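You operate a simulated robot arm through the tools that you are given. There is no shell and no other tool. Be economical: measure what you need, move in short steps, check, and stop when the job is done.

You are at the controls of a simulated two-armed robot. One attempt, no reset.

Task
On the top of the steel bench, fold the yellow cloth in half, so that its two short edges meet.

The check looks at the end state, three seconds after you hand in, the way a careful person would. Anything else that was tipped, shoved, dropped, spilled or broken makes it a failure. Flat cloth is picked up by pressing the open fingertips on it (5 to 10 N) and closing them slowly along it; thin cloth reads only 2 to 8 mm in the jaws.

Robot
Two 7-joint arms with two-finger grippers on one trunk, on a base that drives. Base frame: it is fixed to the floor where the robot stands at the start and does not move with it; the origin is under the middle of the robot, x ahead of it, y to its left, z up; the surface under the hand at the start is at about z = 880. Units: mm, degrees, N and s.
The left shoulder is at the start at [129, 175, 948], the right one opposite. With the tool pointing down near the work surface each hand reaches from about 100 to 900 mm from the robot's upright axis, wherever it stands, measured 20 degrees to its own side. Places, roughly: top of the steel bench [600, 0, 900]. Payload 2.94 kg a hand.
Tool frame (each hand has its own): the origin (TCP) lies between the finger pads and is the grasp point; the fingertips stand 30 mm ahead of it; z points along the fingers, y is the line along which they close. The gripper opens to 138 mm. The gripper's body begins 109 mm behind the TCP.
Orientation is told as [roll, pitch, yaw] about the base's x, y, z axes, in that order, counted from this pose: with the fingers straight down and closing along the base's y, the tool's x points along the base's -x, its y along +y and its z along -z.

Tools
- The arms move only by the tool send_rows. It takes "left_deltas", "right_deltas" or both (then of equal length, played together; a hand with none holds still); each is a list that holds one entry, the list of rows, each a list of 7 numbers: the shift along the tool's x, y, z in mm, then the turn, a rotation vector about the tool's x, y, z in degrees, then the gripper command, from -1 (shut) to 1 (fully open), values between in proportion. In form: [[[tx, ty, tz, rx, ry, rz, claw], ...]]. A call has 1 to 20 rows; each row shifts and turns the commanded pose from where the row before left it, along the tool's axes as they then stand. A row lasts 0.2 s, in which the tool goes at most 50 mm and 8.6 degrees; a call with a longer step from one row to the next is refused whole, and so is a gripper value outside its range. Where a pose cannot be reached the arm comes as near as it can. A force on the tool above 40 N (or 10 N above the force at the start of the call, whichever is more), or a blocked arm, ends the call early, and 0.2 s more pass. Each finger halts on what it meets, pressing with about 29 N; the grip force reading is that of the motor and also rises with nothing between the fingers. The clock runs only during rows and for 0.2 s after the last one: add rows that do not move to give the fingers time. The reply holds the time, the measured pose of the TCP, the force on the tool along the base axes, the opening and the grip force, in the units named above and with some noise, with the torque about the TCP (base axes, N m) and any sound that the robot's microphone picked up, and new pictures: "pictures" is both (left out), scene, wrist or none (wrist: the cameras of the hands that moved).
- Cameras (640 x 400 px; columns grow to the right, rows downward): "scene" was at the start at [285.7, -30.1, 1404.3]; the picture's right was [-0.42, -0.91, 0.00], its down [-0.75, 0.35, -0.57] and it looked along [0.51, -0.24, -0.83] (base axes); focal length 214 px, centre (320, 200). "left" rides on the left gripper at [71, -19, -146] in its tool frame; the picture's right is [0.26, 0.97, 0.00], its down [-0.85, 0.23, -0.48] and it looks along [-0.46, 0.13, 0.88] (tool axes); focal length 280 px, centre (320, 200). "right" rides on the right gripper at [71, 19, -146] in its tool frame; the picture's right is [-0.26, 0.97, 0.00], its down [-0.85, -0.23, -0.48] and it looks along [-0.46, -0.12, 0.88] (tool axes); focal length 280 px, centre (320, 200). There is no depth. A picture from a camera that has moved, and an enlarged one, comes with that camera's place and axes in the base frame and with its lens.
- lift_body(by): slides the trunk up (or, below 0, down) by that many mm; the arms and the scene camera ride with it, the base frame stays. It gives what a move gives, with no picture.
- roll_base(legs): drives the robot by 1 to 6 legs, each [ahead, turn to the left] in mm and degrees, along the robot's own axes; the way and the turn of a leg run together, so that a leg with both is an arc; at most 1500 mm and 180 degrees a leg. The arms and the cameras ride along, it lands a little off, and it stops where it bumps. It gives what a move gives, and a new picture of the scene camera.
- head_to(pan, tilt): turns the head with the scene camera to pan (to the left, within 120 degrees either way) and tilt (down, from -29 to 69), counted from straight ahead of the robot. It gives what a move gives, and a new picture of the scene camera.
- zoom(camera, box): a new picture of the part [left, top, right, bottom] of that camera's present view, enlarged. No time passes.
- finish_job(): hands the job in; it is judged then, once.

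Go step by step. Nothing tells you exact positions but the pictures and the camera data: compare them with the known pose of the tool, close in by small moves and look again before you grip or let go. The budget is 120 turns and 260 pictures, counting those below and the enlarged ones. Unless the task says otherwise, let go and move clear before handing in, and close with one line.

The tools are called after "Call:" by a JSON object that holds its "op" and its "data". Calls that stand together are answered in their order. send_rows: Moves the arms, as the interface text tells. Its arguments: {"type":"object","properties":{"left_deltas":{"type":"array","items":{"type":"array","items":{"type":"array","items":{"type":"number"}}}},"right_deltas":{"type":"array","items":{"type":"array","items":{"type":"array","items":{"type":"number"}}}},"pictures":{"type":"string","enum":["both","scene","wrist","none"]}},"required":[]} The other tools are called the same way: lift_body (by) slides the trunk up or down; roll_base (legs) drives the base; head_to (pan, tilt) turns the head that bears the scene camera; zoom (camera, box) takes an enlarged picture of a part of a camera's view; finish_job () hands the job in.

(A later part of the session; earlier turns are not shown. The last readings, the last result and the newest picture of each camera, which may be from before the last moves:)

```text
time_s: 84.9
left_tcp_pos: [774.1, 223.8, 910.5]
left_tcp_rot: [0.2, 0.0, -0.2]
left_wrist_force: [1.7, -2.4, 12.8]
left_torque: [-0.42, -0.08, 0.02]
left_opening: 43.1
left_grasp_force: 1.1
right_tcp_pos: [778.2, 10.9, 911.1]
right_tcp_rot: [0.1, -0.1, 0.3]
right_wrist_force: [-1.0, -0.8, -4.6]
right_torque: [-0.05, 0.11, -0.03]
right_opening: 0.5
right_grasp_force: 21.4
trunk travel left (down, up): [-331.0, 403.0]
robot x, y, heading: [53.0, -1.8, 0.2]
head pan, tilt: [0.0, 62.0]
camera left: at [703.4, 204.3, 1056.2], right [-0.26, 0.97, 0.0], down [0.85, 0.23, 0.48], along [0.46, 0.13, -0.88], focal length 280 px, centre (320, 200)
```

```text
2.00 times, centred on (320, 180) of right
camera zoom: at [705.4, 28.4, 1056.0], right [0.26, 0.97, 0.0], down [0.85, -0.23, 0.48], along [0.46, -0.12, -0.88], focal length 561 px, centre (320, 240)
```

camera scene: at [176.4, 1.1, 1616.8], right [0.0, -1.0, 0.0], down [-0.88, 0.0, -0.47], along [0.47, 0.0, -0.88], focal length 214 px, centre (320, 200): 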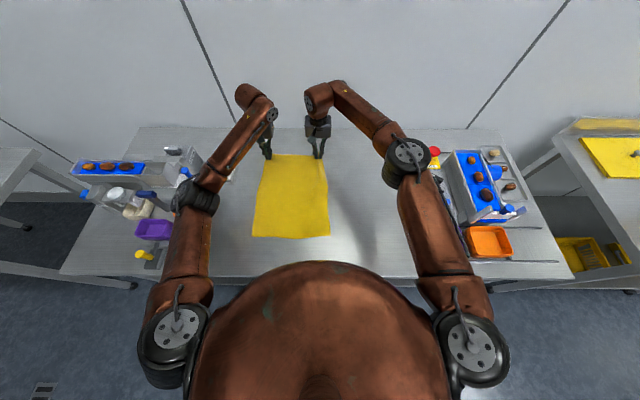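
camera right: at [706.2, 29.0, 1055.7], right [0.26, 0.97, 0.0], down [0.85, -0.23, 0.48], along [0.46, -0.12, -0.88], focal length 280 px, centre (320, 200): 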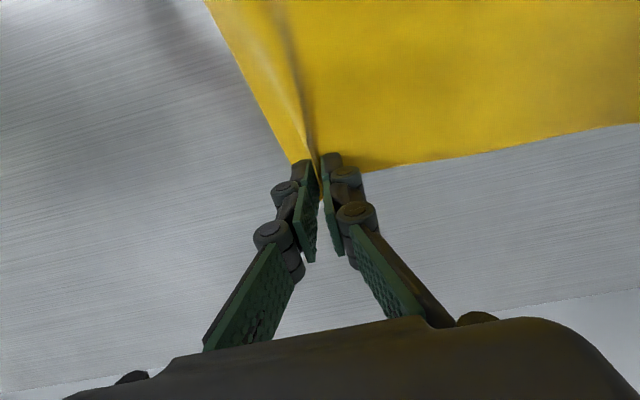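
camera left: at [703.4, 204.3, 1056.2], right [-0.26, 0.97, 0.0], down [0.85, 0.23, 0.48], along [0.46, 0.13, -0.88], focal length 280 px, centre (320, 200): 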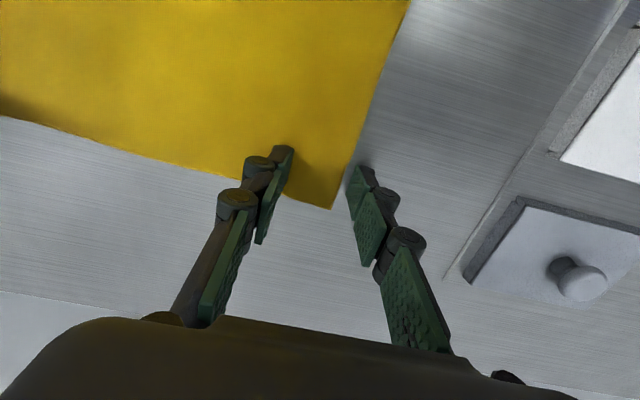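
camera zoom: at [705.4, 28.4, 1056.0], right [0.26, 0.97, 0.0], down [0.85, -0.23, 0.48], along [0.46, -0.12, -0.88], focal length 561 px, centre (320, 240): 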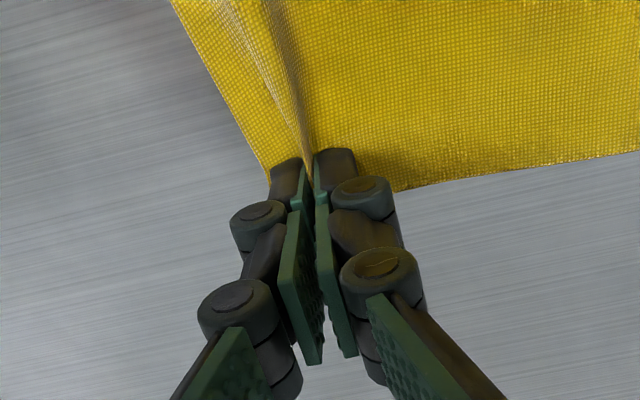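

The right jaw still seems to hold the ridge. Reposition the left to the moved corner and press again.

Call:
{"op": "send_rows", "data": {"left_deltas": [[[0, 0, -3, 0, 0, 0, -0.4], [0, 0, -3, 0, 0, 0, -0.4], [-3, -3, 0, 0, 0, 0, -0.4], [-4, -4, 0, 0, 0, 0, -0.4], [-4, -4, 0, 0, 0, 0, -0.4], [-2, -2, 0, 0, 0, 0, -0.4], [0, 0, 2, 0, 0, 0, -0.4], [0, 0, 2, 0, 0, 0, -0.4], [0, 0, 1.6, 0, 0, 0, -0.4], [0, 0, 0, 0, 0, 0, -0.4], [0, 0, 0, 0, 0, 0, -0.4]]], "pictures": "wrist"}}

```text
time_s: 87.3
left_tcp_pos: [786.8, 210.1, 910.2]
left_tcp_rot: [0.3, -0.1, -0.1]
left_wrist_force: [2.0, -0.5, 13.3]
left_torque: [-0.14, -0.06, 0.0]
left_opening: 42.1
left_grasp_force: 0.2
right_tcp_pos: [777.9, 10.8, 910.5]
right_tcp_rot: [-0.1, -0.1, 0.3]
right_wrist_force: [-1.3, 0.0, 0.9]
right_torque: [-0.05, 0.0, 0.03]
right_opening: 4.9
right_grasp_force: 25.2
trunk travel left (down, up): [-331.0, 403.0]
robot x, y, heading: [54.3, 0.5, 0.1]
head pan, tilt: [0.0, 62.0]
camera left: at [716.3, 191.3, 1056.5], right [-0.26, 0.97, 0.0], down [0.85, 0.23, 0.48], along [0.46, 0.13, -0.88], focal length 280 px, centre (320, 200)
```

left: 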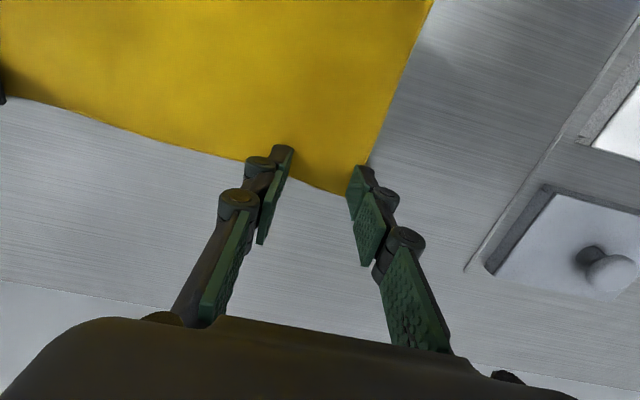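

Right reads 4.9 mm, so it holds. The left straddles the corner with good pressure; close it slowly.

Call:
{"op": "send_rows", "data": {"left_deltas": [[[0, 0, 0, 0, 0, 0, -0.43], [0, 0, 0, 0, 0, 0, -0.46], [0, 0, 0, 0, 0, 0, -0.49], [0, 0, 0.1, 0, 0, 0, -0.52], [0, 0, 0.1, 0, 0, 0, -0.55], [0, 0, 0.1, 0, 0, 0, -0.58], [0, 0, 0.1, 0, 0, 0, -0.61], [0, 0, 0.1, 0, 0, 0, -0.64], [0, 0, 0.1, 0, 0, 0, -0.67], [0, 0, 0.1, 0, 0, 0, -0.7], [0, 0, 0.1, 0, 0, 0, -0.74], [0, 0, 0.1, 0, 0, 0, -0.78], [0, 0, 0.1, 0, 0, 0, -0.82], [0, 0, 0.1, 0, 0, 0, -0.86], [0, 0, 0.1, 0, 0, 0, -0.9], [0, 0, 0.1, 0, 0, 0, -0.94], [0, 0, 0, 0, 0, 0, -0.98], [0, 0, 0, 0, 0, 0, -1], [0, 0, 0, 0, 0, 0, -1], [0, 0, 0, 0, 0, 0, -1]]], "pictures": "wrist"}}

```text
time_s: 91.5
left_tcp_pos: [785.4, 211.9, 908.3]
left_tcp_rot: [0.2, 0.1, -0.2]
left_wrist_force: [0.5, -5.4, 3.7]
left_torque: [-0.2, 0.0, -0.01]
left_opening: 1.6
left_grasp_force: 24.7
right_tcp_pos: [778.1, 10.9, 910.0]
right_tcp_rot: [0.0, -0.3, 0.2]
right_wrist_force: [0.9, 3.0, -0.8]
right_torque: [-0.02, -0.03, -0.01]
right_opening: 5.7
right_grasp_force: 33.1
trunk travel left (down, up): [-331.0, 403.0]
robot x, y, heading: [55.0, 1.7, -0.1]
head pan, tilt: [0.0, 62.0]
camera left: at [716.2, 192.0, 1054.4], right [-0.26, 0.97, 0.0], down [0.85, 0.23, 0.48], along [0.46, 0.13, -0.88], focal length 280 px, centre (320, 200)
```

left: 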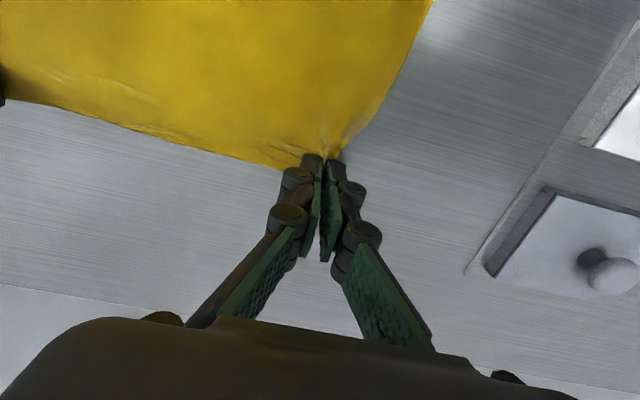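

The left has gathered the cloth too. Lift both 30 mm gently as a test.

Call:
{"op": "send_rows", "data": {"left_deltas": [[[0, 0, -1, 0, 0, 0, -1], [0, 0, -3, 0, 0, 0, -1], [0, 0, -5, 0, 0, 0, -1], [0, 0, -6, 0, 0, 0, -1], [0, 0, -6, 0, 0, 0, -1], [0, 0, -5, 0, 0, 0, -1], [0, 0, -3, 0, 0, 0, -1], [0, 0, -1, 0, 0, 0, -1], [0, 0, 0, 0, 0, 0, -1]]], "right_deltas": [[[0, 0, -1, 0, 0, 0, -1], [0, 0, -3, 0, 0, 0, -1], [0, 0, -5, 0, 0, 0, -1], [0, 0, -6, 0, 0, 0, -1], [0, 0, -6, 0, 0, 0, -1], [0, 0, -5, 0, 0, 0, -1], [0, 0, -3, 0, 0, 0, -1], [0, 0, -1, 0, 0, 0, -1], [0, 0, 0, 0, 0, 0, -1]]]}}

```text
time_s: 93.5
left_tcp_pos: [785.5, 213.3, 938.5]
left_tcp_rot: [0.3, 0.1, -0.1]
left_wrist_force: [-0.2, -1.3, 3.1]
left_torque: [-0.01, 0.02, 0.01]
left_opening: 0.7
left_grasp_force: 29.2
right_tcp_pos: [778.0, 10.4, 939.3]
right_tcp_rot: [0.0, -0.2, 0.3]
right_wrist_force: [-0.2, 3.3, 3.7]
right_torque: [0.08, 0.0, 0.0]
right_opening: 0.2
right_grasp_force: 27.1
trunk travel left (down, up): [-331.0, 403.0]
robot x, y, heading: [56.9, 1.7, -0.1]
head pan, tilt: [0.0, 62.0]
camera scene: at [176.4, 1.1, 1616.8], right [0.0, -1.0, 0.0], down [-0.88, 0.0, -0.47], along [0.47, 0.0, -0.88], focal length 214 px, centre (320, 200)
camera right: at [706.0, 28.7, 1085.3], right [0.26, 0.97, 0.0], down [0.85, -0.23, 0.48], along [0.46, -0.12, -0.88], focal length 280 px, centre (320, 200)
camera left: at [716.8, 192.0, 1083.9], right [-0.26, 0.97, 0.0], down [0.85, 0.23, 0.48], along [0.46, 0.13, -0.88], focal length 280 px, centre (320, 200)
```

scene: 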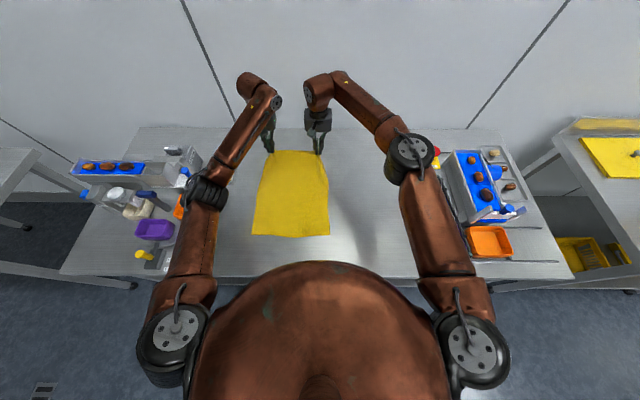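
right: 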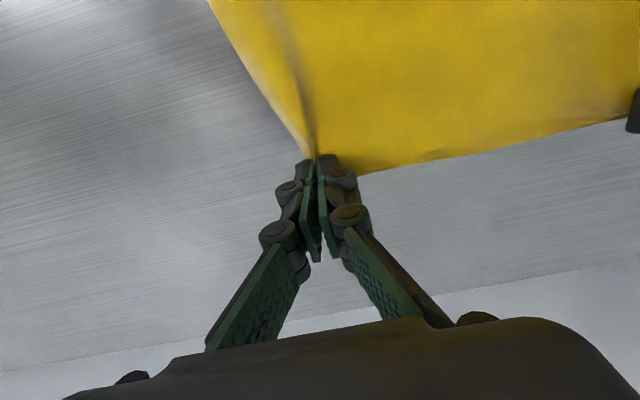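
left: 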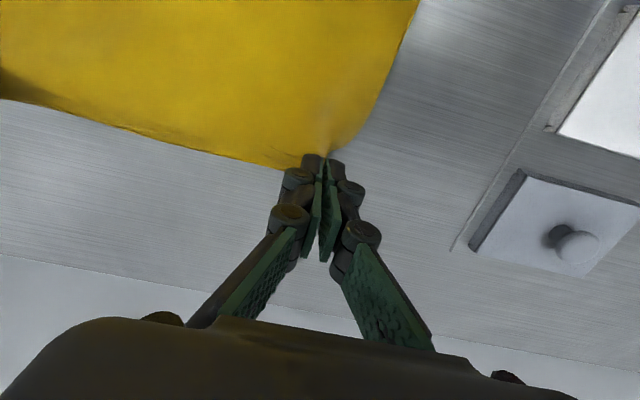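

Both corners hold. Now I'll carry the edge up and back along an arc while tilting the fingers forward (toward +x), so the edge will roll over on release.

Call:
{"op": "send_rows", "data": {"left_deltas": [[[1.5, 0, -2.5, 0, -0.5, 0, -1], [3, 0, -5, 0, -1, 0, -1], [5, 0, -8, 0, -1.5, 0, -1], [6.4, 0, -9.5, 0, -1.5, 0, -1], [6.4, 0, -9.5, 0, -1.5, 0, -1], [6.4, 0, -9.5, 0, -1.5, 0, -1], [5.2, 0, -10, 0, -1.5, 0, -1], [5.2, 0, -10, 0, -1.5, 0, -1], [5.2, 0, -10, 0, -1.5, 0, -1], [5.2, 0, -10, 0, -1.5, 0, -1], [6, 0, -9, 0, -1.5, 0, -1], [7, 0, -7.5, 0, -1.5, 0, -1], [7, 0, -7.5, 0, -1.5, 0, -1], [7, 0, -7.5, 0, -1.5, 0, -1], [7, 0, -7, 0, -1.5, 0, -1], [6.8, 0, -6.6, 0, -1.5, 0, -1], [5, 0, -5, 0, -1.5, 0, -1], [3, 0, -3, 0, -1, 0, -1], [1.5, 0, -1.5, 0, -0.5, 0, -1], [0, 0, 0, 0, 0, 0, -1]]], "right_deltas": [[[1.5, 0, -2.5, 0, -0.5, 0, -1], [3, 0, -5, 0, -1, 0, -1], [5, 0, -8, 0, -1.5, 0, -1], [6.4, 0, -9.5, 0, -1.5, 0, -1], [6.4, 0, -9.5, 0, -1.5, 0, -1], [6.4, 0, -9.5, 0, -1.5, 0, -1], [5.2, 0, -10, 0, -1.5, 0, -1], [5.2, 0, -10, 0, -1.5, 0, -1], [5.2, 0, -10, 0, -1.5, 0, -1], [5.2, 0, -10, 0, -1.5, 0, -1], [6, 0, -9, 0, -1.5, 0, -1], [7, 0, -7.5, 0, -1.5, 0, -1], [7, 0, -7.5, 0, -1.5, 0, -1], [7, 0, -7.5, 0, -1.5, 0, -1], [7, 0, -7, 0, -1.5, 0, -1], [6.8, 0, -6.6, 0, -1.5, 0, -1], [5, 0, -5, 0, -1.5, 0, -1], [3, 0, -3, 0, -1, 0, -1], [1.5, 0, -1.5, 0, -0.5, 0, -1], [0, 0, 0, 0, 0, 0, -1]]]}}

```text
time_s: 97.7
left_tcp_pos: [664.1, 211.0, 1051.0]
left_tcp_rot: [0.3, -25.4, -0.2]
left_wrist_force: [1.7, -1.1, -2.5]
left_torque: [-0.16, -0.04, -0.06]
left_opening: 1.4
left_grasp_force: 24.2
right_tcp_pos: [653.9, 9.5, 1053.9]
right_tcp_rot: [0.0, -25.7, 0.2]
right_wrist_force: [0.5, -0.3, -0.7]
right_torque: [0.01, -0.01, 0.0]
right_opening: 1.6
right_grasp_force: 24.4
trunk travel left (down, up): [-331.0, 403.0]
robot x, y, heading: [53.5, 0.6, 0.1]
head pan, tilt: [0.0, 62.0]
camera scene: at [176.4, 1.0, 1616.8], right [0.0, -1.0, 0.0], down [-0.88, 0.0, -0.47], along [0.47, 0.0, -0.88], focal length 214 px, centre (320, 200)
camera right: at [526.9, 27.9, 1154.0], right [0.23, 0.97, 0.11], down [0.56, -0.23, 0.8], along [0.8, -0.12, -0.59], focal length 280 px, centre (320, 200)
camera left: at [538.3, 191.5, 1153.2], right [-0.24, 0.97, -0.11], down [0.56, 0.23, 0.8], along [0.79, 0.13, -0.6], focal length 280 px, centre (320, 200)
```

scene: 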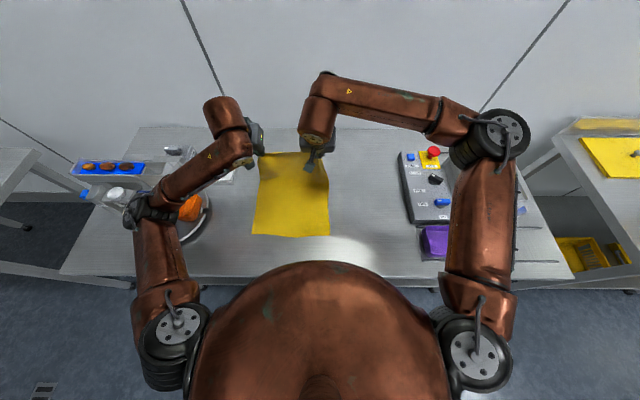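
right: 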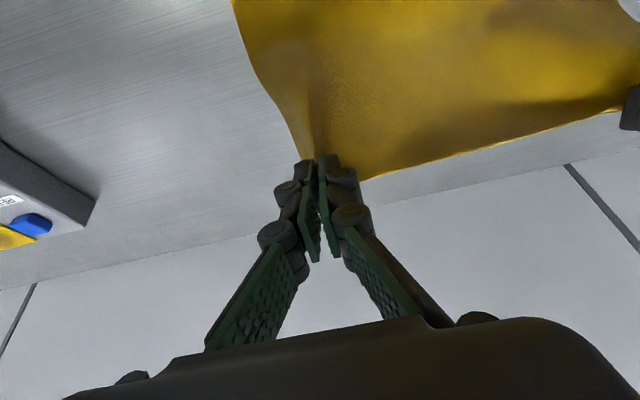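
left: 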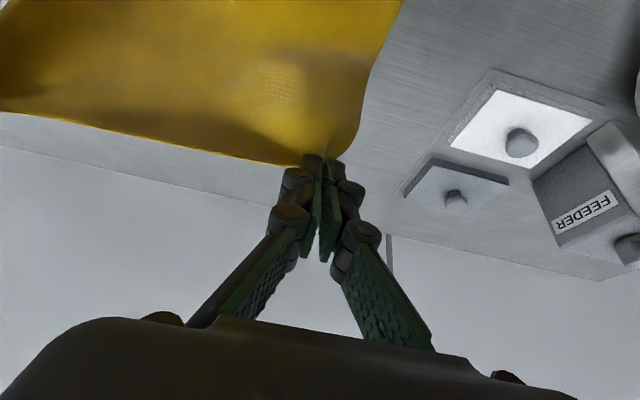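

The edge is lifted well and the near half stays put. Continue back past the fold line while tilting further.

Call:
{"op": "send_rows", "data": {"left_deltas": [[[1.5, 0, -0.7, 0, -0.5, 0, -1], [3, 0, -1.5, 0, -1, 0, -1], [4.5, 0, -2.3, 0, -1, 0, -1], [6, 0, -3.4, 0, -1.2, 0, -1], [6, 0, -3.5, 0, -1.2, 0, -1], [6, 0, -3.6, 0, -1.2, 0, -1], [6, 0, -3.7, 0, -1.2, 0, -1], [6, 0, -3.8, 0, -1.2, 0, -1], [6, 0, -3.9, 0, -1.2, 0, -1], [6, 0, -4, 0, -1.2, 0, -1], [6, 0, -4, 0, -1.2, 0, -1], [6, 0, -4, 0, -1.2, 0, -1], [6, 0, -4, 0, -1.2, 0, -1], [6, 0, -4, 0, -1.2, 0, -1], [6, 0, -4, 0, -1.2, 0, -1], [6, 0, -4, 0, -1.2, 0, -1], [4, 0, -3, 0, -1.2, 0, -1], [3, 0, -2, 0, -1, 0, -1], [1.5, 0, -1, 0, -0.5, 0, -1], [0, 0, 0, 0, 0, 0, -1]]], "right_deltas": [[[1.5, 0, -0.7, 0, -0.5, 0, -1], [3, 0, -1.5, 0, -1, 0, -1], [4.5, 0, -2.3, 0, -1, 0, -1], [6, 0, -3.4, 0, -1.2, 0, -1], [6, 0, -3.5, 0, -1.2, 0, -1], [6, 0, -3.6, 0, -1.2, 0, -1], [6, 0, -3.7, 0, -1.2, 0, -1], [6, 0, -3.8, 0, -1.2, 0, -1], [6, 0, -3.9, 0, -1.2, 0, -1], [6, 0, -4, 0, -1.2, 0, -1], [6, 0, -4, 0, -1.2, 0, -1], [6, 0, -4, 0, -1.2, 0, -1], [6, 0, -4, 0, -1.2, 0, -1], [6, 0, -4, 0, -1.2, 0, -1], [6, 0, -4, 0, -1.2, 0, -1], [6, 0, -4, 0, -1.2, 0, -1], [4, 0, -3, 0, -1.2, 0, -1], [3, 0, -2, 0, -1, 0, -1], [1.5, 0, -1, 0, -0.5, 0, -1], [0, 0, 0, 0, 0, 0, -1]]]}}

```text
time_s: 101.9
left_tcp_pos: [627.6, 211.6, 1049.3]
left_tcp_rot: [0.3, -46.3, -0.3]
left_wrist_force: [-2.9, -1.1, 1.1]
left_torque: [-0.04, -0.05, -0.04]
left_opening: 0.2
left_grasp_force: 26.3
left hand out of reach, approached as far as the arm can: row 11, 12, 13, 14, 15, 16, 17, 18
right_tcp_pos: [542.0, 8.2, 1047.3]
right_tcp_rot: [0.0, -46.6, 0.4]
right_wrist_force: [1.4, 2.3, -0.3]
right_torque: [0.18, 0.01, 0.17]
right_opening: 1.8
right_grasp_force: 25.1
trunk travel left (down, up): [-331.0, 403.0]
robot x, y, heading: [52.5, 0.1, -0.1]
head pan, tilt: [0.0, 62.0]
camera scene: at [176.3, 0.9, 1616.8], right [0.0, -1.0, 0.0], down [-0.88, 0.0, -0.47], along [0.47, 0.0, -0.88], focal length 214 px, centre (320, 200)
camera right: at [386.6, 26.6, 1096.0], right [0.17, 0.97, 0.19], down [0.24, -0.23, 0.94], along [0.95, -0.12, -0.27], focal length 280 px, centre (320, 200)
camera left: at [474.9, 192.1, 1099.3], right [-0.18, 0.97, -0.18], down [0.24, 0.23, 0.94], along [0.95, 0.12, -0.28], focal length 280 px, centre (320, 200)
```

scene: 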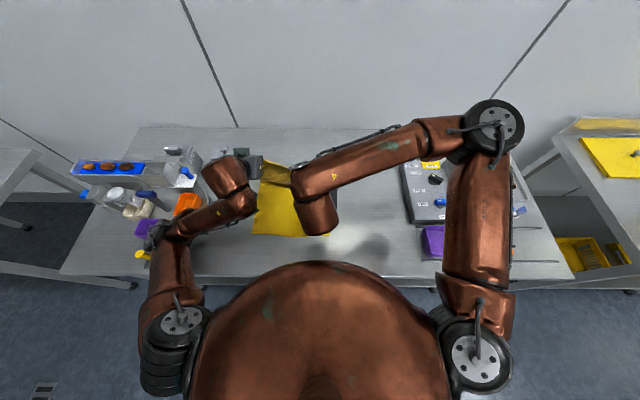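
right: 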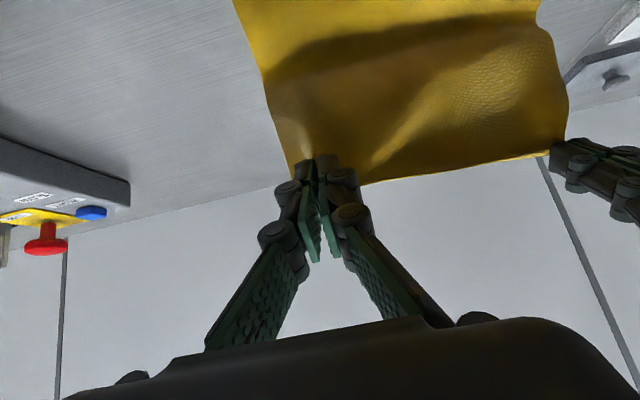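
left: 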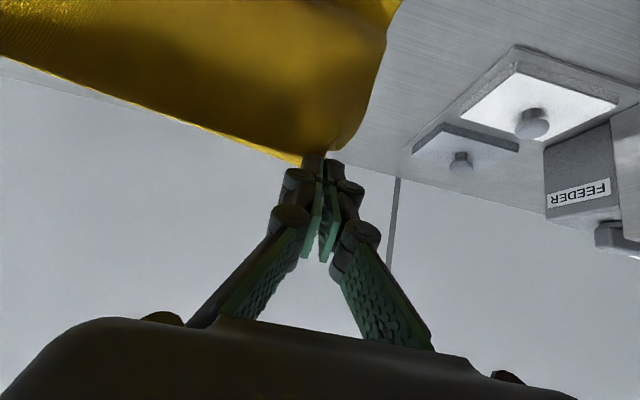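

The left arm cannot fold back that far at this tilt (it stayed at x≈628 while the right is at 542). I'll bring the right level with the left again and then back the base up to carry both.

Call:
{"op": "send_rows", "data": {"left_deltas": [[[-2, 0, 2, 0, 0, 0, -1], [-4, 0, 4, 0, 0, 0, -1], [-5, 0, 5, 0, 0, 0, -1], [-6, 0, 6, 0, 0, 0, -1], [-6, 0, 6, 0, 0, 0, -1], [-6, 0, 6, 0, 0, 0, -1], [-6, 0, 6, 0, 0, 0, -1], [-6, 0, 6, 0, 0, 0, -1], [-6, 0, 6, 0, 0, 0, -1], [-5, 0, 5, 0, 0, 0, -1], [-4, 0, 4, 0, 0, 0, -1], [-2, 0, 2, 0, 0, 0, -1], [0, 0, 0, 0, 0, 0, -1]]], "right_deltas": [[[-1, 0, 1, 0, 0, 0, -1], [-3, 0, 3, 0, 0, 0, -1], [-5, 0, 5, 0, 0, 0, -1], [-5, 0, 5, 0, 0, 0, -1], [-5, 0, 5, 0, 0, 0, -1], [-5, 0, 5, 0, 0, 0, -1], [-5, 0, 5, 0, 0, 0, -1], [-5, 0, 5, 0, 0, 0, -1], [-5, 0, 5, 0, 0, 0, -1], [-5, 0, 5, 0, 0, 0, -1], [-3, 0, 3, 0, 0, 0, -1], [-1, 0, 1, 0, 0, 0, -1], [0, 0, 0, 0, 0, 0, -1]]], "pictures": "none"}}

```text
time_s: 104.7
left_tcp_pos: [706.8, 212.0, 1051.5]
left_tcp_rot: [0.4, -46.2, -0.4]
left_wrist_force: [-0.8, 1.3, -0.3]
left_torque: [0.01, 0.02, 0.02]
left_opening: 0.0
left_grasp_force: 28.1
right_tcp_pos: [608.8, 9.1, 1048.9]
right_tcp_rot: [-0.1, -46.5, 0.3]
right_wrist_force: [1.0, 0.3, -0.1]
right_torque: [0.03, -0.02, 0.0]
right_opening: 1.3
right_grasp_force: 25.0
trunk travel left (down, up): [-331.0, 403.0]
robot x, y, heading: [57.6, 0.5, 0.4]
head pan, tilt: [0.0, 62.0]
```

The left followed too; bring it back about 72 mm, to just inside its limit.

Call:
{"op": "send_rows", "data": {"left_deltas": [[[2, 0, -2, 0, 0, 0, -1], [4, 0, -4, 0, 0, 0, -1], [5, 0, -5, 0, 0, 0, -1], [6, 0, -6, 0, 0, 0, -1], [6, 0, -6, 0, 0, 0, -1], [6, 0, -6, 0, 0, 0, -1], [6, 0, -6, 0, 0, 0, -1], [6, 0, -6, 0, 0, 0, -1], [5, 0, -5, 0, 0, 0, -1], [3, 0, -3, 0, 0, 0, -1], [1, 0, -1, 0, 0, 0, -1], [0, 0, 0, 0, 0, 0, -1]]], "pictures": "none"}}

Call:
{"op": "roll_base", "data": {"legs": [[-15, 0], [-15, 0], [-15, 0], [-15, 0]]}}

```text
time_s: 107.3
left_tcp_pos: [634.5, 210.5, 1051.2]
left_tcp_rot: [0.3, -46.2, -0.3]
left_wrist_force: [-0.2, -0.3, 0.3]
left_torque: [0.0, 0.0, 0.0]
left_opening: 0.1
left_grasp_force: 28.9
right_tcp_pos: [609.0, 10.2, 1048.8]
right_tcp_rot: [0.0, -46.4, 0.3]
right_wrist_force: [1.4, -0.4, -1.4]
right_torque: [0.01, 0.0, 0.01]
right_opening: 3.6
right_grasp_force: 33.9
trunk travel left (down, up): [-331.0, 403.0]
robot x, y, heading: [56.1, 5.4, -0.1]
head pan, tilt: [0.0, 62.0]
```

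```text
time_s: 109.2
left_tcp_pos: [575.5, 210.8, 1049.4]
left_tcp_rot: [0.3, -46.2, -0.3]
left_wrist_force: [-0.6, 0.4, -0.1]
left_torque: [0.0, -0.01, -0.06]
left_opening: 0.0
left_grasp_force: 28.5
right_tcp_pos: [548.2, 9.5, 1049.7]
right_tcp_rot: [0.0, -46.5, 0.3]
right_wrist_force: [-0.2, -1.0, 0.4]
right_torque: [-0.02, -0.04, -0.08]
right_opening: 2.2
right_grasp_force: 26.1
trunk travel left (down, up): [-331.0, 403.0]
robot x, y, heading: [-2.6, -1.0, 0.3]
head pan, tilt: [0.0, 62.0]
camera scene: at [115.8, 1.0, 1616.8], right [0.0, -1.0, 0.0], down [-0.88, 0.0, -0.47], along [0.47, 0.0, -0.88], focal length 214 px, centre (320, 200)
```

scene: 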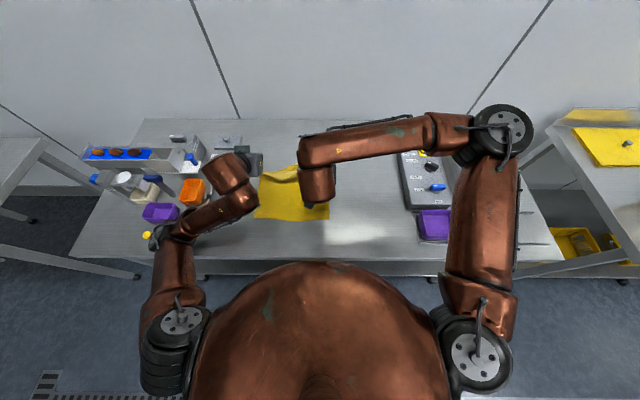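

Base driving carries the hands smoothly. I'll check that the left grip still holds.

Call:
{"op": "zoom", "data": {"camera": "left", "box": [0, 0, 640, 400]}}

Call:
{"op": "zoom", "data": {"camera": "right", "box": [0, 0, 640, 400]}}

```text
1.00 times, centred on (320, 200) of left (not enlarged: the box is as wide or as high as the picture)
camera zoom: at [423.3, 192.1, 1099.7], right [-0.18, 0.97, -0.19], down [0.24, 0.23, 0.94], along [0.95, 0.12, -0.28], focal length 280 px, centre (320, 200)
```

zoom: 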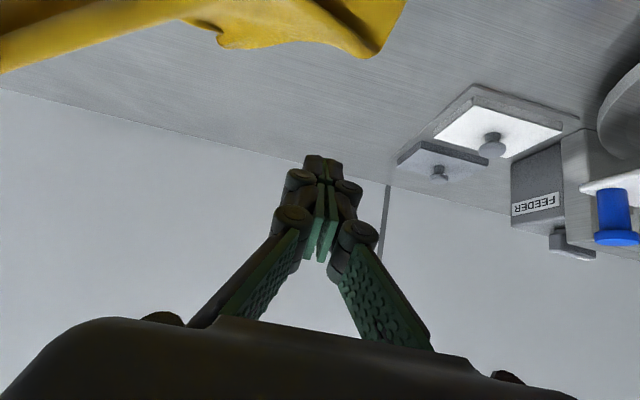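

```text
1.00 times, centred on (320, 200) of right (not enlarged: the box is as wide or as high as the picture)
camera zoom: at [394.3, 27.3, 1098.1], right [0.18, 0.97, 0.19], down [0.24, -0.23, 0.94], along [0.95, -0.12, -0.27], focal length 280 px, centre (320, 200)
```

zoom: 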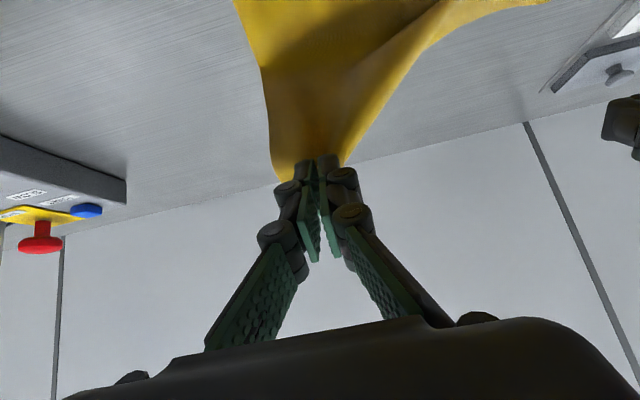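

The left corner slipped out when I pulled forward and now lies at about [630,240], while the right still holds. I'll swing the left hand aside and upright, and carry the right corner forward again to reopen the cloth for a clean regrip.

Call:
{"op": "send_rows", "data": {"left_deltas": [[[0, 2, 0, 0, 1, 0, -1], [0, 4, 0, 0, 2, 0, -1], [0, 5, 0, 0, 2.5, 0, -0.9], [0, 6, 0, 0, 2.5, 0, -0.7], [0, 6, 0, 0, 2.5, 0, -0.5], [0, 6, 0, 0, 2.5, 0, -0.4], [0, 6, 0, 0, 2.5, 0, -0.4], [0, 6, 0, 0, 2.5, 0, -0.4], [0, 6, 0, 0, 2.5, 0, -0.4], [0, 6, 0, 0, 2.5, 0, -0.4], [0, 6, 0, 0, 2.5, 0, -0.4], [0, 6, 0, 0, 2.5, 0, -0.4], [0, 6, 0, 0, 2.5, 0, -0.4], [0, 6, 0, 0, 2.5, 0, -0.4], [0, 6, 0, 0, 2.5, 0, -0.4], [0, 6, 0, 0, 2.5, 0, -0.4], [0, 5, 0, 0, 2.5, 0, -0.4], [0, 4, 0, 0, 2, 0, -0.4], [0, 2, 0, 0, 1.5, 0, -0.4], [0, 0, 0, 0, 1, 0, -0.4]]], "right_deltas": [[[-1, 0, 1, 0, 0.5, 0, -1], [-2, 0, 2, 0, 1, 0, -1], [-4, 0, 3.5, 0, 1.5, 0, -1], [-5, 0, 4.4, 0, 2, 0, -1], [-5, 0, 4.3, 0, 2, 0, -1], [-5, 0, 4.2, 0, 2, 0, -1], [-5.5, 0, 4.1, 0, 2, 0, -1], [-5.5, 0, 3.8, 0, 2, 0, -1], [-5.7, 0, 3.6, 0, 2, 0, -1], [-5.8, 0, 3.3, 0, 2, 0, -1], [-6, 0, 3, 0, 2, 0, -1], [-6, 0, 2.8, 0, 2, 0, -1], [-6.2, 0, 2.6, 0, 2, 0, -1], [-6.3, 0, 2.4, 0, 2, 0, -1], [-6.4, 0, 2.2, 0, 2, 0, -1], [-6.4, 0, 2, 0, 2, 0, -1], [-5, 0, 1.5, 0, 1.5, 0, -1], [-3, 0, 1, 0, 1, 0, -1], [-1, 0, 0, 0, 0.5, 0, -1], [0, 0, 0, 0, 0, 0, -1]]]}}

```text
time_s: 113.4
left_tcp_pos: [577.4, 311.7, 1050.1]
left_tcp_rot: [0.2, -1.3, -0.1]
left_wrist_force: [0.6, -0.8, 0.0]
left_torque: [0.01, -0.04, -0.01]
left_opening: 41.4
left_grasp_force: 0.1
right_tcp_pos: [656.0, 10.1, 1053.0]
right_tcp_rot: [0.0, -14.5, 0.3]
right_wrist_force: [-1.4, 0.6, 1.3]
right_torque: [-0.03, 0.0, 0.01]
right_opening: 1.0
right_grasp_force: 30.9
trunk travel left (down, up): [-331.0, 403.0]
robot x, y, heading: [-8.0, -0.6, 0.1]
head pan, tilt: [0.0, 62.0]
camera scene: at [116.7, 0.8, 1616.8], right [0.0, -1.0, 0.0], down [-0.88, 0.0, -0.47], along [0.47, 0.0, -0.88], focal length 214 px, centre (320, 200)
camera right: at [550.5, 28.2, 1176.0], right [0.25, 0.97, 0.07], down [0.7, -0.23, 0.67], along [0.66, -0.12, -0.74], focal length 280 px, centre (320, 200)
camera left: at [504.4, 291.7, 1194.4], right [-0.26, 0.97, 0.0], down [0.84, 0.23, 0.49], along [0.48, 0.13, -0.87], focal length 280 px, centre (320, 200)
```

scene: 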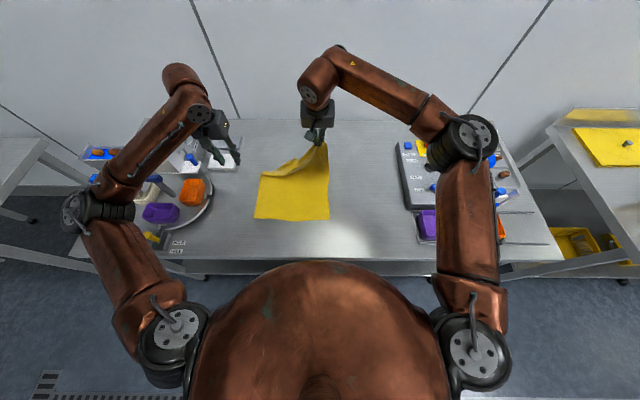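
right: 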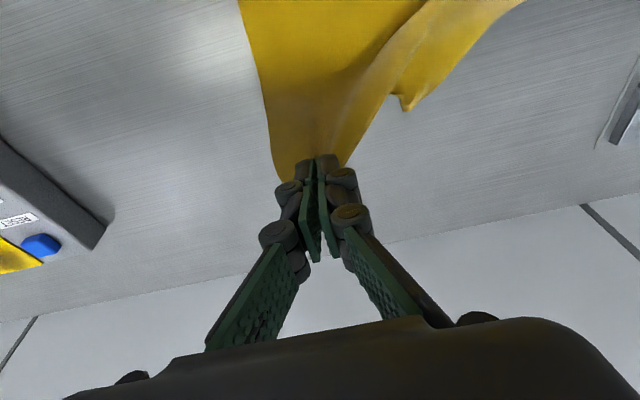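
left: 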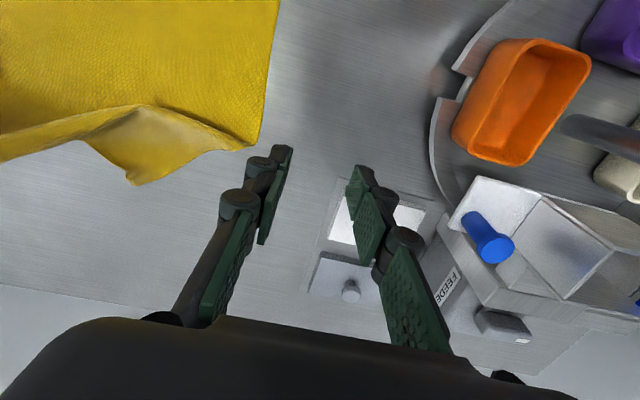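

The left corner A now lies at about [706,112], swung inward. I'll carry the right corner fully forward and down, which should spread the far edge again.

Call:
{"op": "send_rows", "data": {"right_deltas": [[[-1, 0, 1, 0, 0.5, 0, -1], [-3, 0, 4, 0, 0.8, 0, -1], [-6, 0, 7, 0, 0.8, 0, -1], [-7, 0, 9, 0, 0.8, 0, -1], [-8, 0, 9, 0, 0.8, 0, -1], [-8, 0, 9, 0, 0.8, 0, -1], [-8, 0, 9, 0, 0.8, 0, -1], [-8, -1, 9, 0, 0.8, 0, -1], [-8, -1, 9, 0, 0.8, 0, -1], [-8, -1, 9, 0, 0.8, 0, -1], [-8, -1, 9, 0, 0.8, 0, -1], [-8, -1, 8, 0, 0.8, 0, -1], [-8, -1, 8, 0, 0.8, 0, -1], [-8, -1, 8, 0, 0.8, 0, -1], [-8, -1, 7, 0, 0.8, 0, -1], [-7, -1, 5, 0, 0.8, 0, -1], [-5, -1, 3, 0, 0.8, 0, -1], [-3, -1, 1, 0, 0.6, 0, -1], [-1, 0, 0, 0, 0.4, 0, -1], [0, 0, 0, 0, 0, 0, -1]]], "left_deltas": [[[0, 0, 0, 0, 0, 0, -0.4], [0, 0, 0, 0, 0, 0, -0.4], [0, 0, 0, 0, 0, 0, -0.4], [0, 0, 0, 0, 0, 0, -0.4], [0, 0, 0, 0, 0, 0, -0.4], [0, 0, 0, 0, 0, 0, -0.4], [0, 0, 0, 0, 0, 0, -0.4], [0, 0, 0, 0, 0, 0, -0.4], [0, 0, 0, 0, 0, 0, -0.4], [0, 0, 0, 0, 0, 0, -0.4], [0, 0, 0, 0, 0, 0, -0.4], [0, 0, 0, 0, 0, 0, -0.4], [0, 0, 0, 0, 0, 0, -0.4], [0, 0, 0, 0, 0, 0, -0.4], [0, 0, 0, 0, 0, 0, -0.4], [0, 0, 0, 0, 0, 0, -0.4], [0, 0, 0, 0, 0, 0, -0.4], [0, 0, 0, 0, 0, 0, -0.4], [0, 0, 0, 0, 0, 0, -0.4], [0, 0, 0, 0, 0, 0, -0.4]]]}}

```text
time_s: 117.6
left_tcp_pos: [576.8, 311.7, 1051.3]
left_tcp_rot: [0.1, -1.2, -0.1]
left_wrist_force: [0.9, -0.1, 0.0]
left_torque: [0.05, 0.0, -0.02]
left_opening: 41.3
left_grasp_force: 0.1
right_tcp_pos: [762.0, 2.8, 951.7]
right_tcp_rot: [0.1, -1.4, 0.5]
right_wrist_force: [0.2, 1.0, -1.8]
right_torque: [-0.05, -0.02, 0.02]
right_opening: 3.1
right_grasp_force: 31.4
right hand out of reach, approached as far as the arm can: row 15, 16, 17, 18, 19
trunk travel left (down, up): [-331.0, 403.0]
robot x, y, heading: [-6.2, -1.0, 0.3]
head pan, tilt: [0.0, 62.0]
camera scene: at [116.8, 1.2, 1616.8], right [0.0, -1.0, 0.0], down [-0.88, 0.0, -0.47], along [0.47, 0.0, -0.88], focal length 214 px, centre (320, 200)
camera right: at [686.9, 20.4, 1095.0], right [0.25, 0.97, 0.01], down [0.84, -0.22, 0.5], along [0.48, -0.12, -0.87], focal length 280 px, centre (320, 200)
camera left: at [504.4, 291.9, 1194.1], right [-0.26, 0.97, 0.0], down [0.84, 0.23, 0.49], along [0.48, 0.13, -0.87], focal length 280 px, centre (320, 200)
```

scene: 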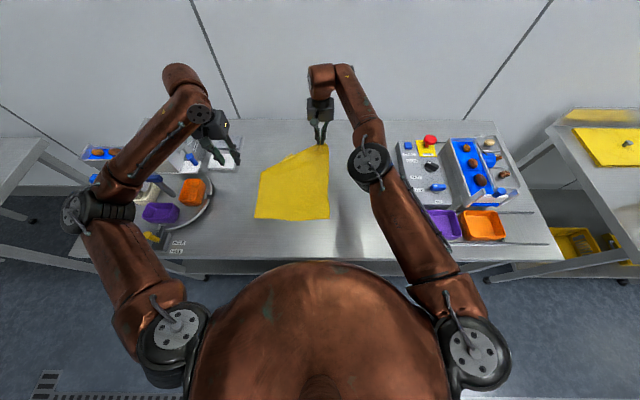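
right: 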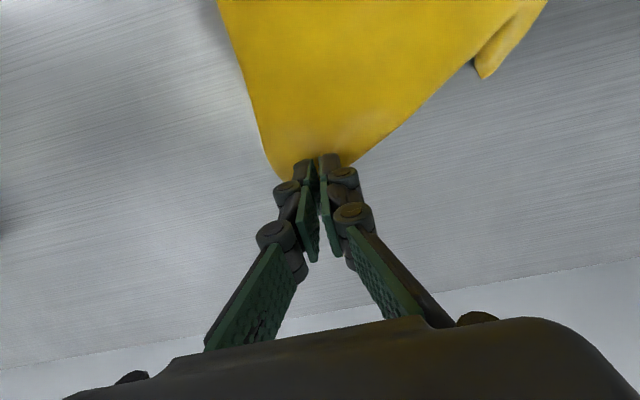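
left: 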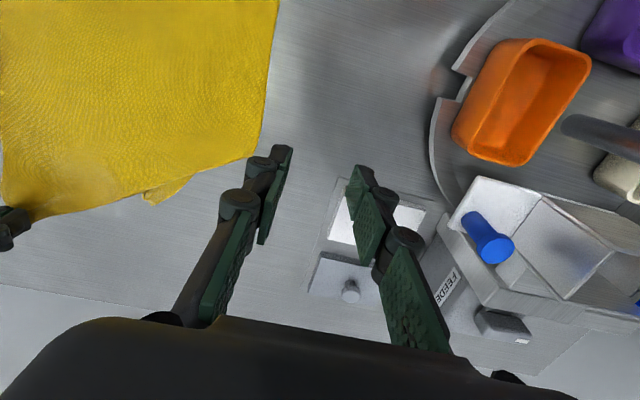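

Corner A is tucked under now, with only its tip peeking out near [739,126]. I'll step the base closer, lay the right corner down and release it, then pull A out with the left hand alone.

Call:
{"op": "send_rows", "data": {"right_deltas": [[[1, 0, 0, 0, 0, 0, -1], [3, 0, 0, 0, 0, 0, -1], [5, 0, 0, 0, 0, 0, -1], [6, 0, 0, 0, 0, 0, -1], [6, 0, 0, 0, 0, 0, -1], [6, 0, 0, 0, 0, 0, -1], [5, 0, 0, 0, 0, 0, -1], [3, 0, 0, 0, 0, 0, -1], [1, 0, 0, 0, 0, 0, -1], [0, 0, 0, 0, 0, 0, -1]]], "pictures": "none"}}

Call:
{"op": "roll_base", "data": {"legs": [[15, 0], [15, 0], [15, 0]]}}

```text
time_s: 119.8
left_tcp_pos: [576.9, 311.7, 1050.6]
left_tcp_rot: [0.2, -1.3, -0.1]
left_wrist_force: [-0.6, 0.2, -0.6]
left_torque: [-0.01, 0.0, 0.01]
left_opening: 41.4
left_grasp_force: 0.1
right_tcp_pos: [726.3, 0.9, 951.7]
right_tcp_rot: [0.0, -0.1, 0.3]
right_wrist_force: [0.8, 0.1, 1.2]
right_torque: [0.0, 0.0, 0.01]
right_opening: 1.2
right_grasp_force: 32.8
trunk travel left (down, up): [-331.0, 403.0]
robot x, y, heading: [-6.4, -0.3, 0.1]
head pan, tilt: [0.0, 62.0]
```

```text
time_s: 121.3
left_tcp_pos: [622.0, 310.7, 1051.1]
left_tcp_rot: [0.3, -1.2, -0.1]
left_wrist_force: [0.6, -0.3, -0.6]
left_torque: [-0.01, 0.08, -0.01]
left_opening: 41.4
left_grasp_force: 0.0
right_tcp_pos: [771.9, 1.9, 952.6]
right_tcp_rot: [0.0, -0.2, 0.3]
right_wrist_force: [0.6, 0.3, -1.0]
right_torque: [0.01, 0.06, 0.04]
right_opening: 2.6
right_grasp_force: 27.0
trunk travel left (down, up): [-331.0, 403.0]
robot x, y, heading: [41.1, 1.9, 0.1]
head pan, tilt: [0.0, 62.0]
camera scene: at [174.0, 1.2, 1616.9], right [0.0, -1.0, 0.0], down [-0.89, 0.0, -0.46], along [0.46, 0.0, -0.89], focal length 214 px, centre (320, 200)
```

scene: 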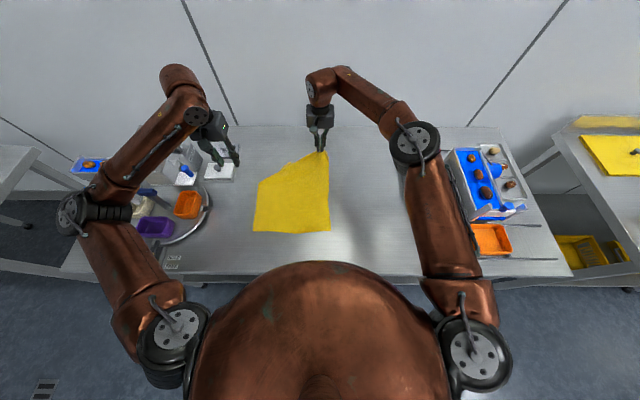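

I'll lower the right corner onto the bench and let go.

Call:
{"op": "send_rows", "data": {"right_deltas": [[[0, 0, 2, 0, 0, 0, -1], [0, 0, 5, 0, 0, 0, -1], [0, 0, 7, 0, 0, 0, -1], [0, 0, 8, 0, 0, 0, -1], [0, 0, 7, 0, 0, 0, -1], [0, 0, 5, 0, 0, 0, -1], [0, 0, 3, 0, 0, 0, -1], [0, 0, 1, 0, 0, 0, -1], [0, 0, 0, 0, 0, 0, -0.8], [0, 0, 0, 0, 0, 0, -0.6], [0, 0, 0, 0, 0, 0, -0.4], [0, 0, 0, 0, 0, 0, -0.4], [0, 0, -2, 0, 0, 0, -0.4], [0, 0, -4, 0, 0, 0, -0.4], [0, 0, -8, 0, 0, 0, -0.4], [0, 0, -10, 0, 0, 0, -0.4], [0, 0, -10, 0, 0, 0, -0.4], [0, 0, -10, 0, 0, 0, -0.4], [0, 0, -6, 0, 0, 0, -0.4], [0, 0, 0, 0, 0, 0, -0.4]]], "pictures": "both"}}

```text
time_s: 125.5
left_tcp_pos: [614.2, 310.5, 1054.5]
left_tcp_rot: [0.3, -1.6, -0.2]
left_wrist_force: [-0.2, -0.5, -0.8]
left_torque: [-0.02, 0.0, -0.01]
left_opening: 41.4
left_grasp_force: 0.1
right_tcp_pos: [764.8, 2.3, 969.9]
right_tcp_rot: [0.0, -0.5, 0.3]
right_wrist_force: [0.3, -0.2, 0.5]
right_torque: [0.04, 0.04, -0.01]
right_opening: 41.6
right_grasp_force: 0.0
trunk travel left (down, up): [-331.0, 403.0]
robot x, y, heading: [40.2, 0.7, -0.1]
head pan, tilt: [0.0, 62.0]
camera scene: at [162.2, 1.2, 1616.8], right [0.0, -1.0, 0.0], down [-0.88, 0.0, -0.47], along [0.47, 0.0, -0.88], focal length 214 px, centre (320, 200)
camera right: at [692.2, 20.9, 1113.7], right [0.26, 0.97, 0.0], down [0.84, -0.23, 0.48], along [0.47, -0.12, -0.87], focal length 280 px, centre (320, 200)
```

scene: 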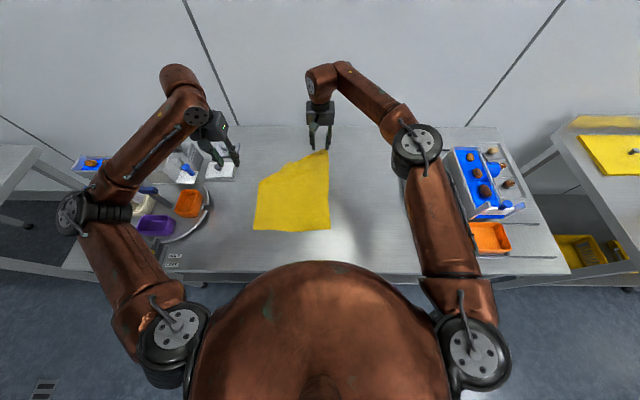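
right: 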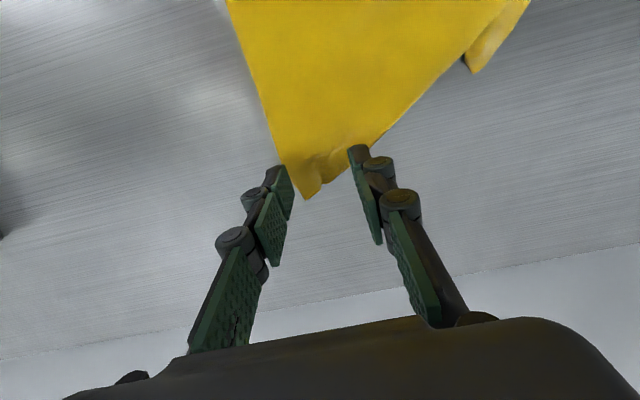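

The right corner lies neatly flat again at about [810,-20]. Withdraw the right hand and bring the left over corner A's tip (≈[741,131]).

Call:
{"op": "send_rows", "data": {"right_deltas": [[[1, 0, -1, 0, 0, 0, -0.4], [3, -1, -3, 0, 0, 0, -0.4], [6, -3, -4, 0, 0, 0, -0.4], [9, -4, -4, 0, 0, 0, -0.4], [11, -5, -4, 0, 0, 0, -0.4], [11, -5, -4, 0, 0, 0, -0.4], [11, -5, -4, 0, 0, 0, -0.4], [11, -5, -4, 0, 0, 0, -0.4], [11, -5, -4, 0, 0, 0, -0.4], [11, -5, -4, 0, 0, 0, -0.4], [11, -5, -4, 0, 0, 0, -0.4], [11, -5, -4, 0, 0, 0, -0.4], [11, -5, -4, 0, 0, 0, -0.4], [11, -5, -4, 0, 0, 0, -0.4], [11, -5, -4, 0, 0, 0, -0.4], [10, -4, -4, 0, 0, 0, -0.4], [7, -3, -3, 0, 0, 0, -0.4], [4, -2, -2, 0, 0, 0, -0.4], [2, -1, -1, 0, 0, 0, -0.4], [0, 0, 0, 0, 0, 0, -0.4]]], "left_deltas": [[[-1, 0, 0, 0, 0.1, 0, -0.4], [-3, -2, 0, 0, 0.1, 0, -0.5], [-5, -4, 1, 0, 0.1, 0, -0.6], [-6, -6, 2, 0, 0.1, 0, -0.7], [-7, -7, 3, 0, 0.1, 0, -0.8], [-7, -8, 3, 0, 0.1, 0, -0.9], [-7, -8, 4, 0, 0.1, 0, -1], [-7, -8, 4, 0, 0.1, 0, -1], [-7, -8, 4, 0, 0.1, 0, -1], [-7, -8, 4, 0, 0.1, 0, -1], [-7, -8, 4, 0, 0.1, 0, -1], [-7, -8, 4, 0, 0.1, 0, -1], [-7, -8, 4, 0, 0.1, 0, -1], [-7, -8, 4, 0, 0.1, 0, -1], [-7, -8, 4, 0, 0.1, 0, -1], [-6, -7, 3, 0, 0, 0, -1], [-4, -5, 2, 0, 0, 0, -1], [-2, -2, 1, 0, 0, 0, -1], [-1, -1, 0, 0, 0, 0, -1], [0, 0, 0, 0, 0, 0, -1]]], "pictures": "both"}}

```text
time_s: 129.7
left_tcp_pos: [719.2, 197.5, 1003.6]
left_tcp_rot: [0.3, -0.1, -0.1]
left_wrist_force: [0.2, -0.3, 0.4]
left_torque: [-0.02, -0.02, 0.0]
left_opening: 0.1
left_grasp_force: 28.1
right_tcp_pos: [601.0, -71.9, 1032.7]
right_tcp_rot: [0.0, -0.5, 0.3]
right_wrist_force: [0.1, 0.2, -0.1]
right_torque: [0.0, 0.0, -0.01]
right_opening: 41.1
right_grasp_force: 0.1
trunk travel left (down, up): [-331.0, 403.0]
robot x, y, heading: [39.2, 0.6, 0.2]
head pan, tilt: [0.0, 62.0]
camera scene: at [162.1, 0.7, 1616.8], right [0.0, -1.0, 0.0], down [-0.88, 0.0, -0.47], along [0.47, 0.0, -0.88], focal length 214 px, centre (320, 200)
camera right: at [528.9, -53.4, 1177.6], right [0.26, 0.97, 0.0], down [0.85, -0.23, 0.48], along [0.47, -0.12, -0.87], focal length 280 px, centre (320, 200)
camera left: at [649.7, 177.4, 1149.4], right [-0.26, 0.97, 0.0], down [0.85, 0.23, 0.48], along [0.46, 0.13, -0.88], focal length 280 px, centre (320, 200)
```

scene: 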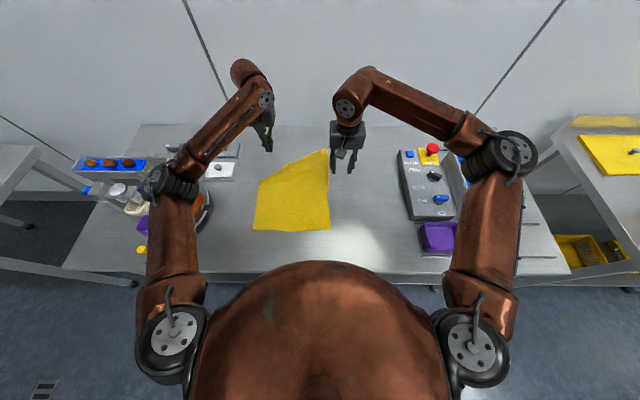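
right: 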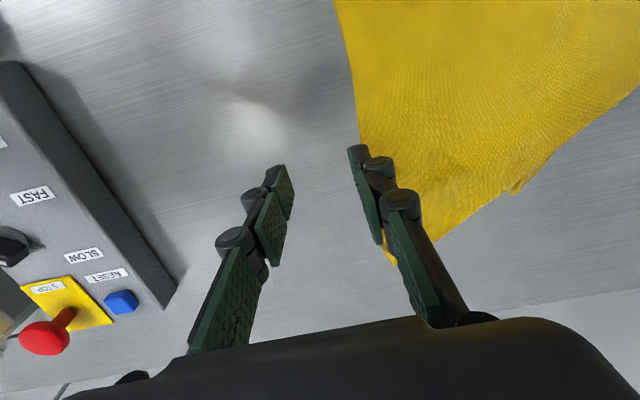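
left: 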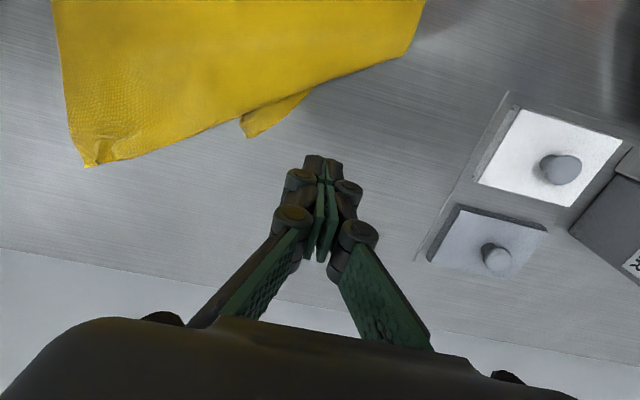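

Call:
{"op": "zoom", "data": {"camera": "left", "box": [160, 40, 400, 190]}}

```text
2.67 times, centred on (280, 115) of left
camera zoom: at [649.7, 177.4, 1149.4], right [-0.26, 0.97, 0.0], down [0.85, 0.23, 0.48], along [0.46, 0.13, -0.88], focal length 748 px, centre (427, 427)
```

zoom: 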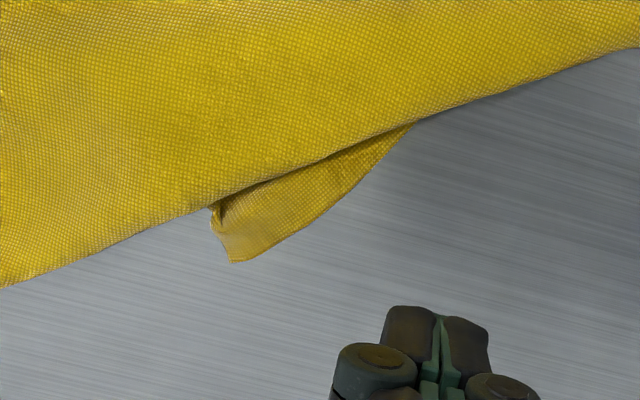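

Corner A sits at [742,130] with a ~20 mm strip showing. I'll press the closed left fingertips on that strip and drag it outward to its proper place.

Call:
{"op": "send_rows", "data": {"left_deltas": [[[0, -2, 1, 0, 0, 0, -1], [-1, -4, 4, 0, 0, 0, -1], [-1, -6, 6, 0, 0, 0, -1], [-2, -6, 8, 0, 0, 0, -1], [-2, -6, 8, 0, 0, 0, -1], [-2, -6, 8, 0, 0, 0, -1], [-2, -6, 8, 0, 0, 0, -1], [-1, -6, 8, 0, 0, 0, -1], [-1, -6, 8, 0, 0, 0, -1], [-1, -6, 8, 0, 0, 0, -1], [0, -4, 8, 0, 0, 0, -1], [0, -2, 6, 0, 0, 0, -1], [0, 0, 4, 0, 0, 0, -1], [0, 0, 2, 0, 0, 0, -1], [0, 0, 1, 0, 0, 0, -1], [0, 0, 0, 0, 0, 0, -1], [0, 0, 0, 0, 0, 0, -1]]], "pictures": "wrist"}}

```text
time_s: 133.3
left_tcp_pos: [733.4, 137.1, 915.4]
left_tcp_rot: [0.3, -0.1, 0.0]
left_wrist_force: [-0.3, -0.7, -1.2]
left_torque: [0.02, -0.06, -0.01]
left_opening: 0.0
left_grasp_force: 28.4
right_tcp_pos: [602.3, -71.9, 1032.2]
right_tcp_rot: [0.0, -0.6, 0.4]
right_wrist_force: [-0.3, -0.1, 0.6]
right_torque: [-0.01, -0.01, -0.01]
right_opening: 41.2
right_grasp_force: 0.0
trunk travel left (down, up): [-331.0, 403.0]
robot x, y, heading: [37.0, 1.4, 0.1]
head pan, tilt: [0.0, 62.0]
camera left: at [663.0, 117.6, 1060.8], right [-0.26, 0.97, 0.0], down [0.85, 0.23, 0.48], along [0.46, 0.13, -0.88], focal length 280 px, centre (320, 200)
```

left: 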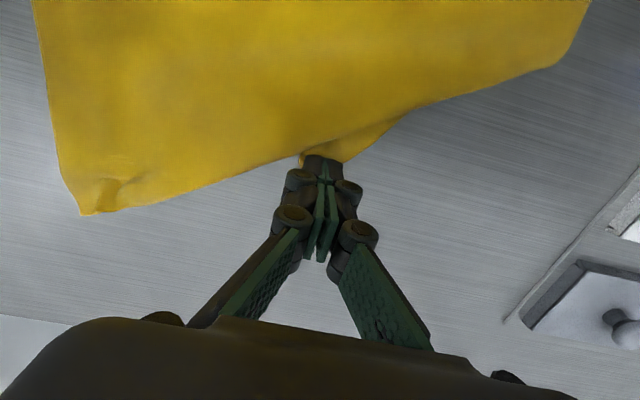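

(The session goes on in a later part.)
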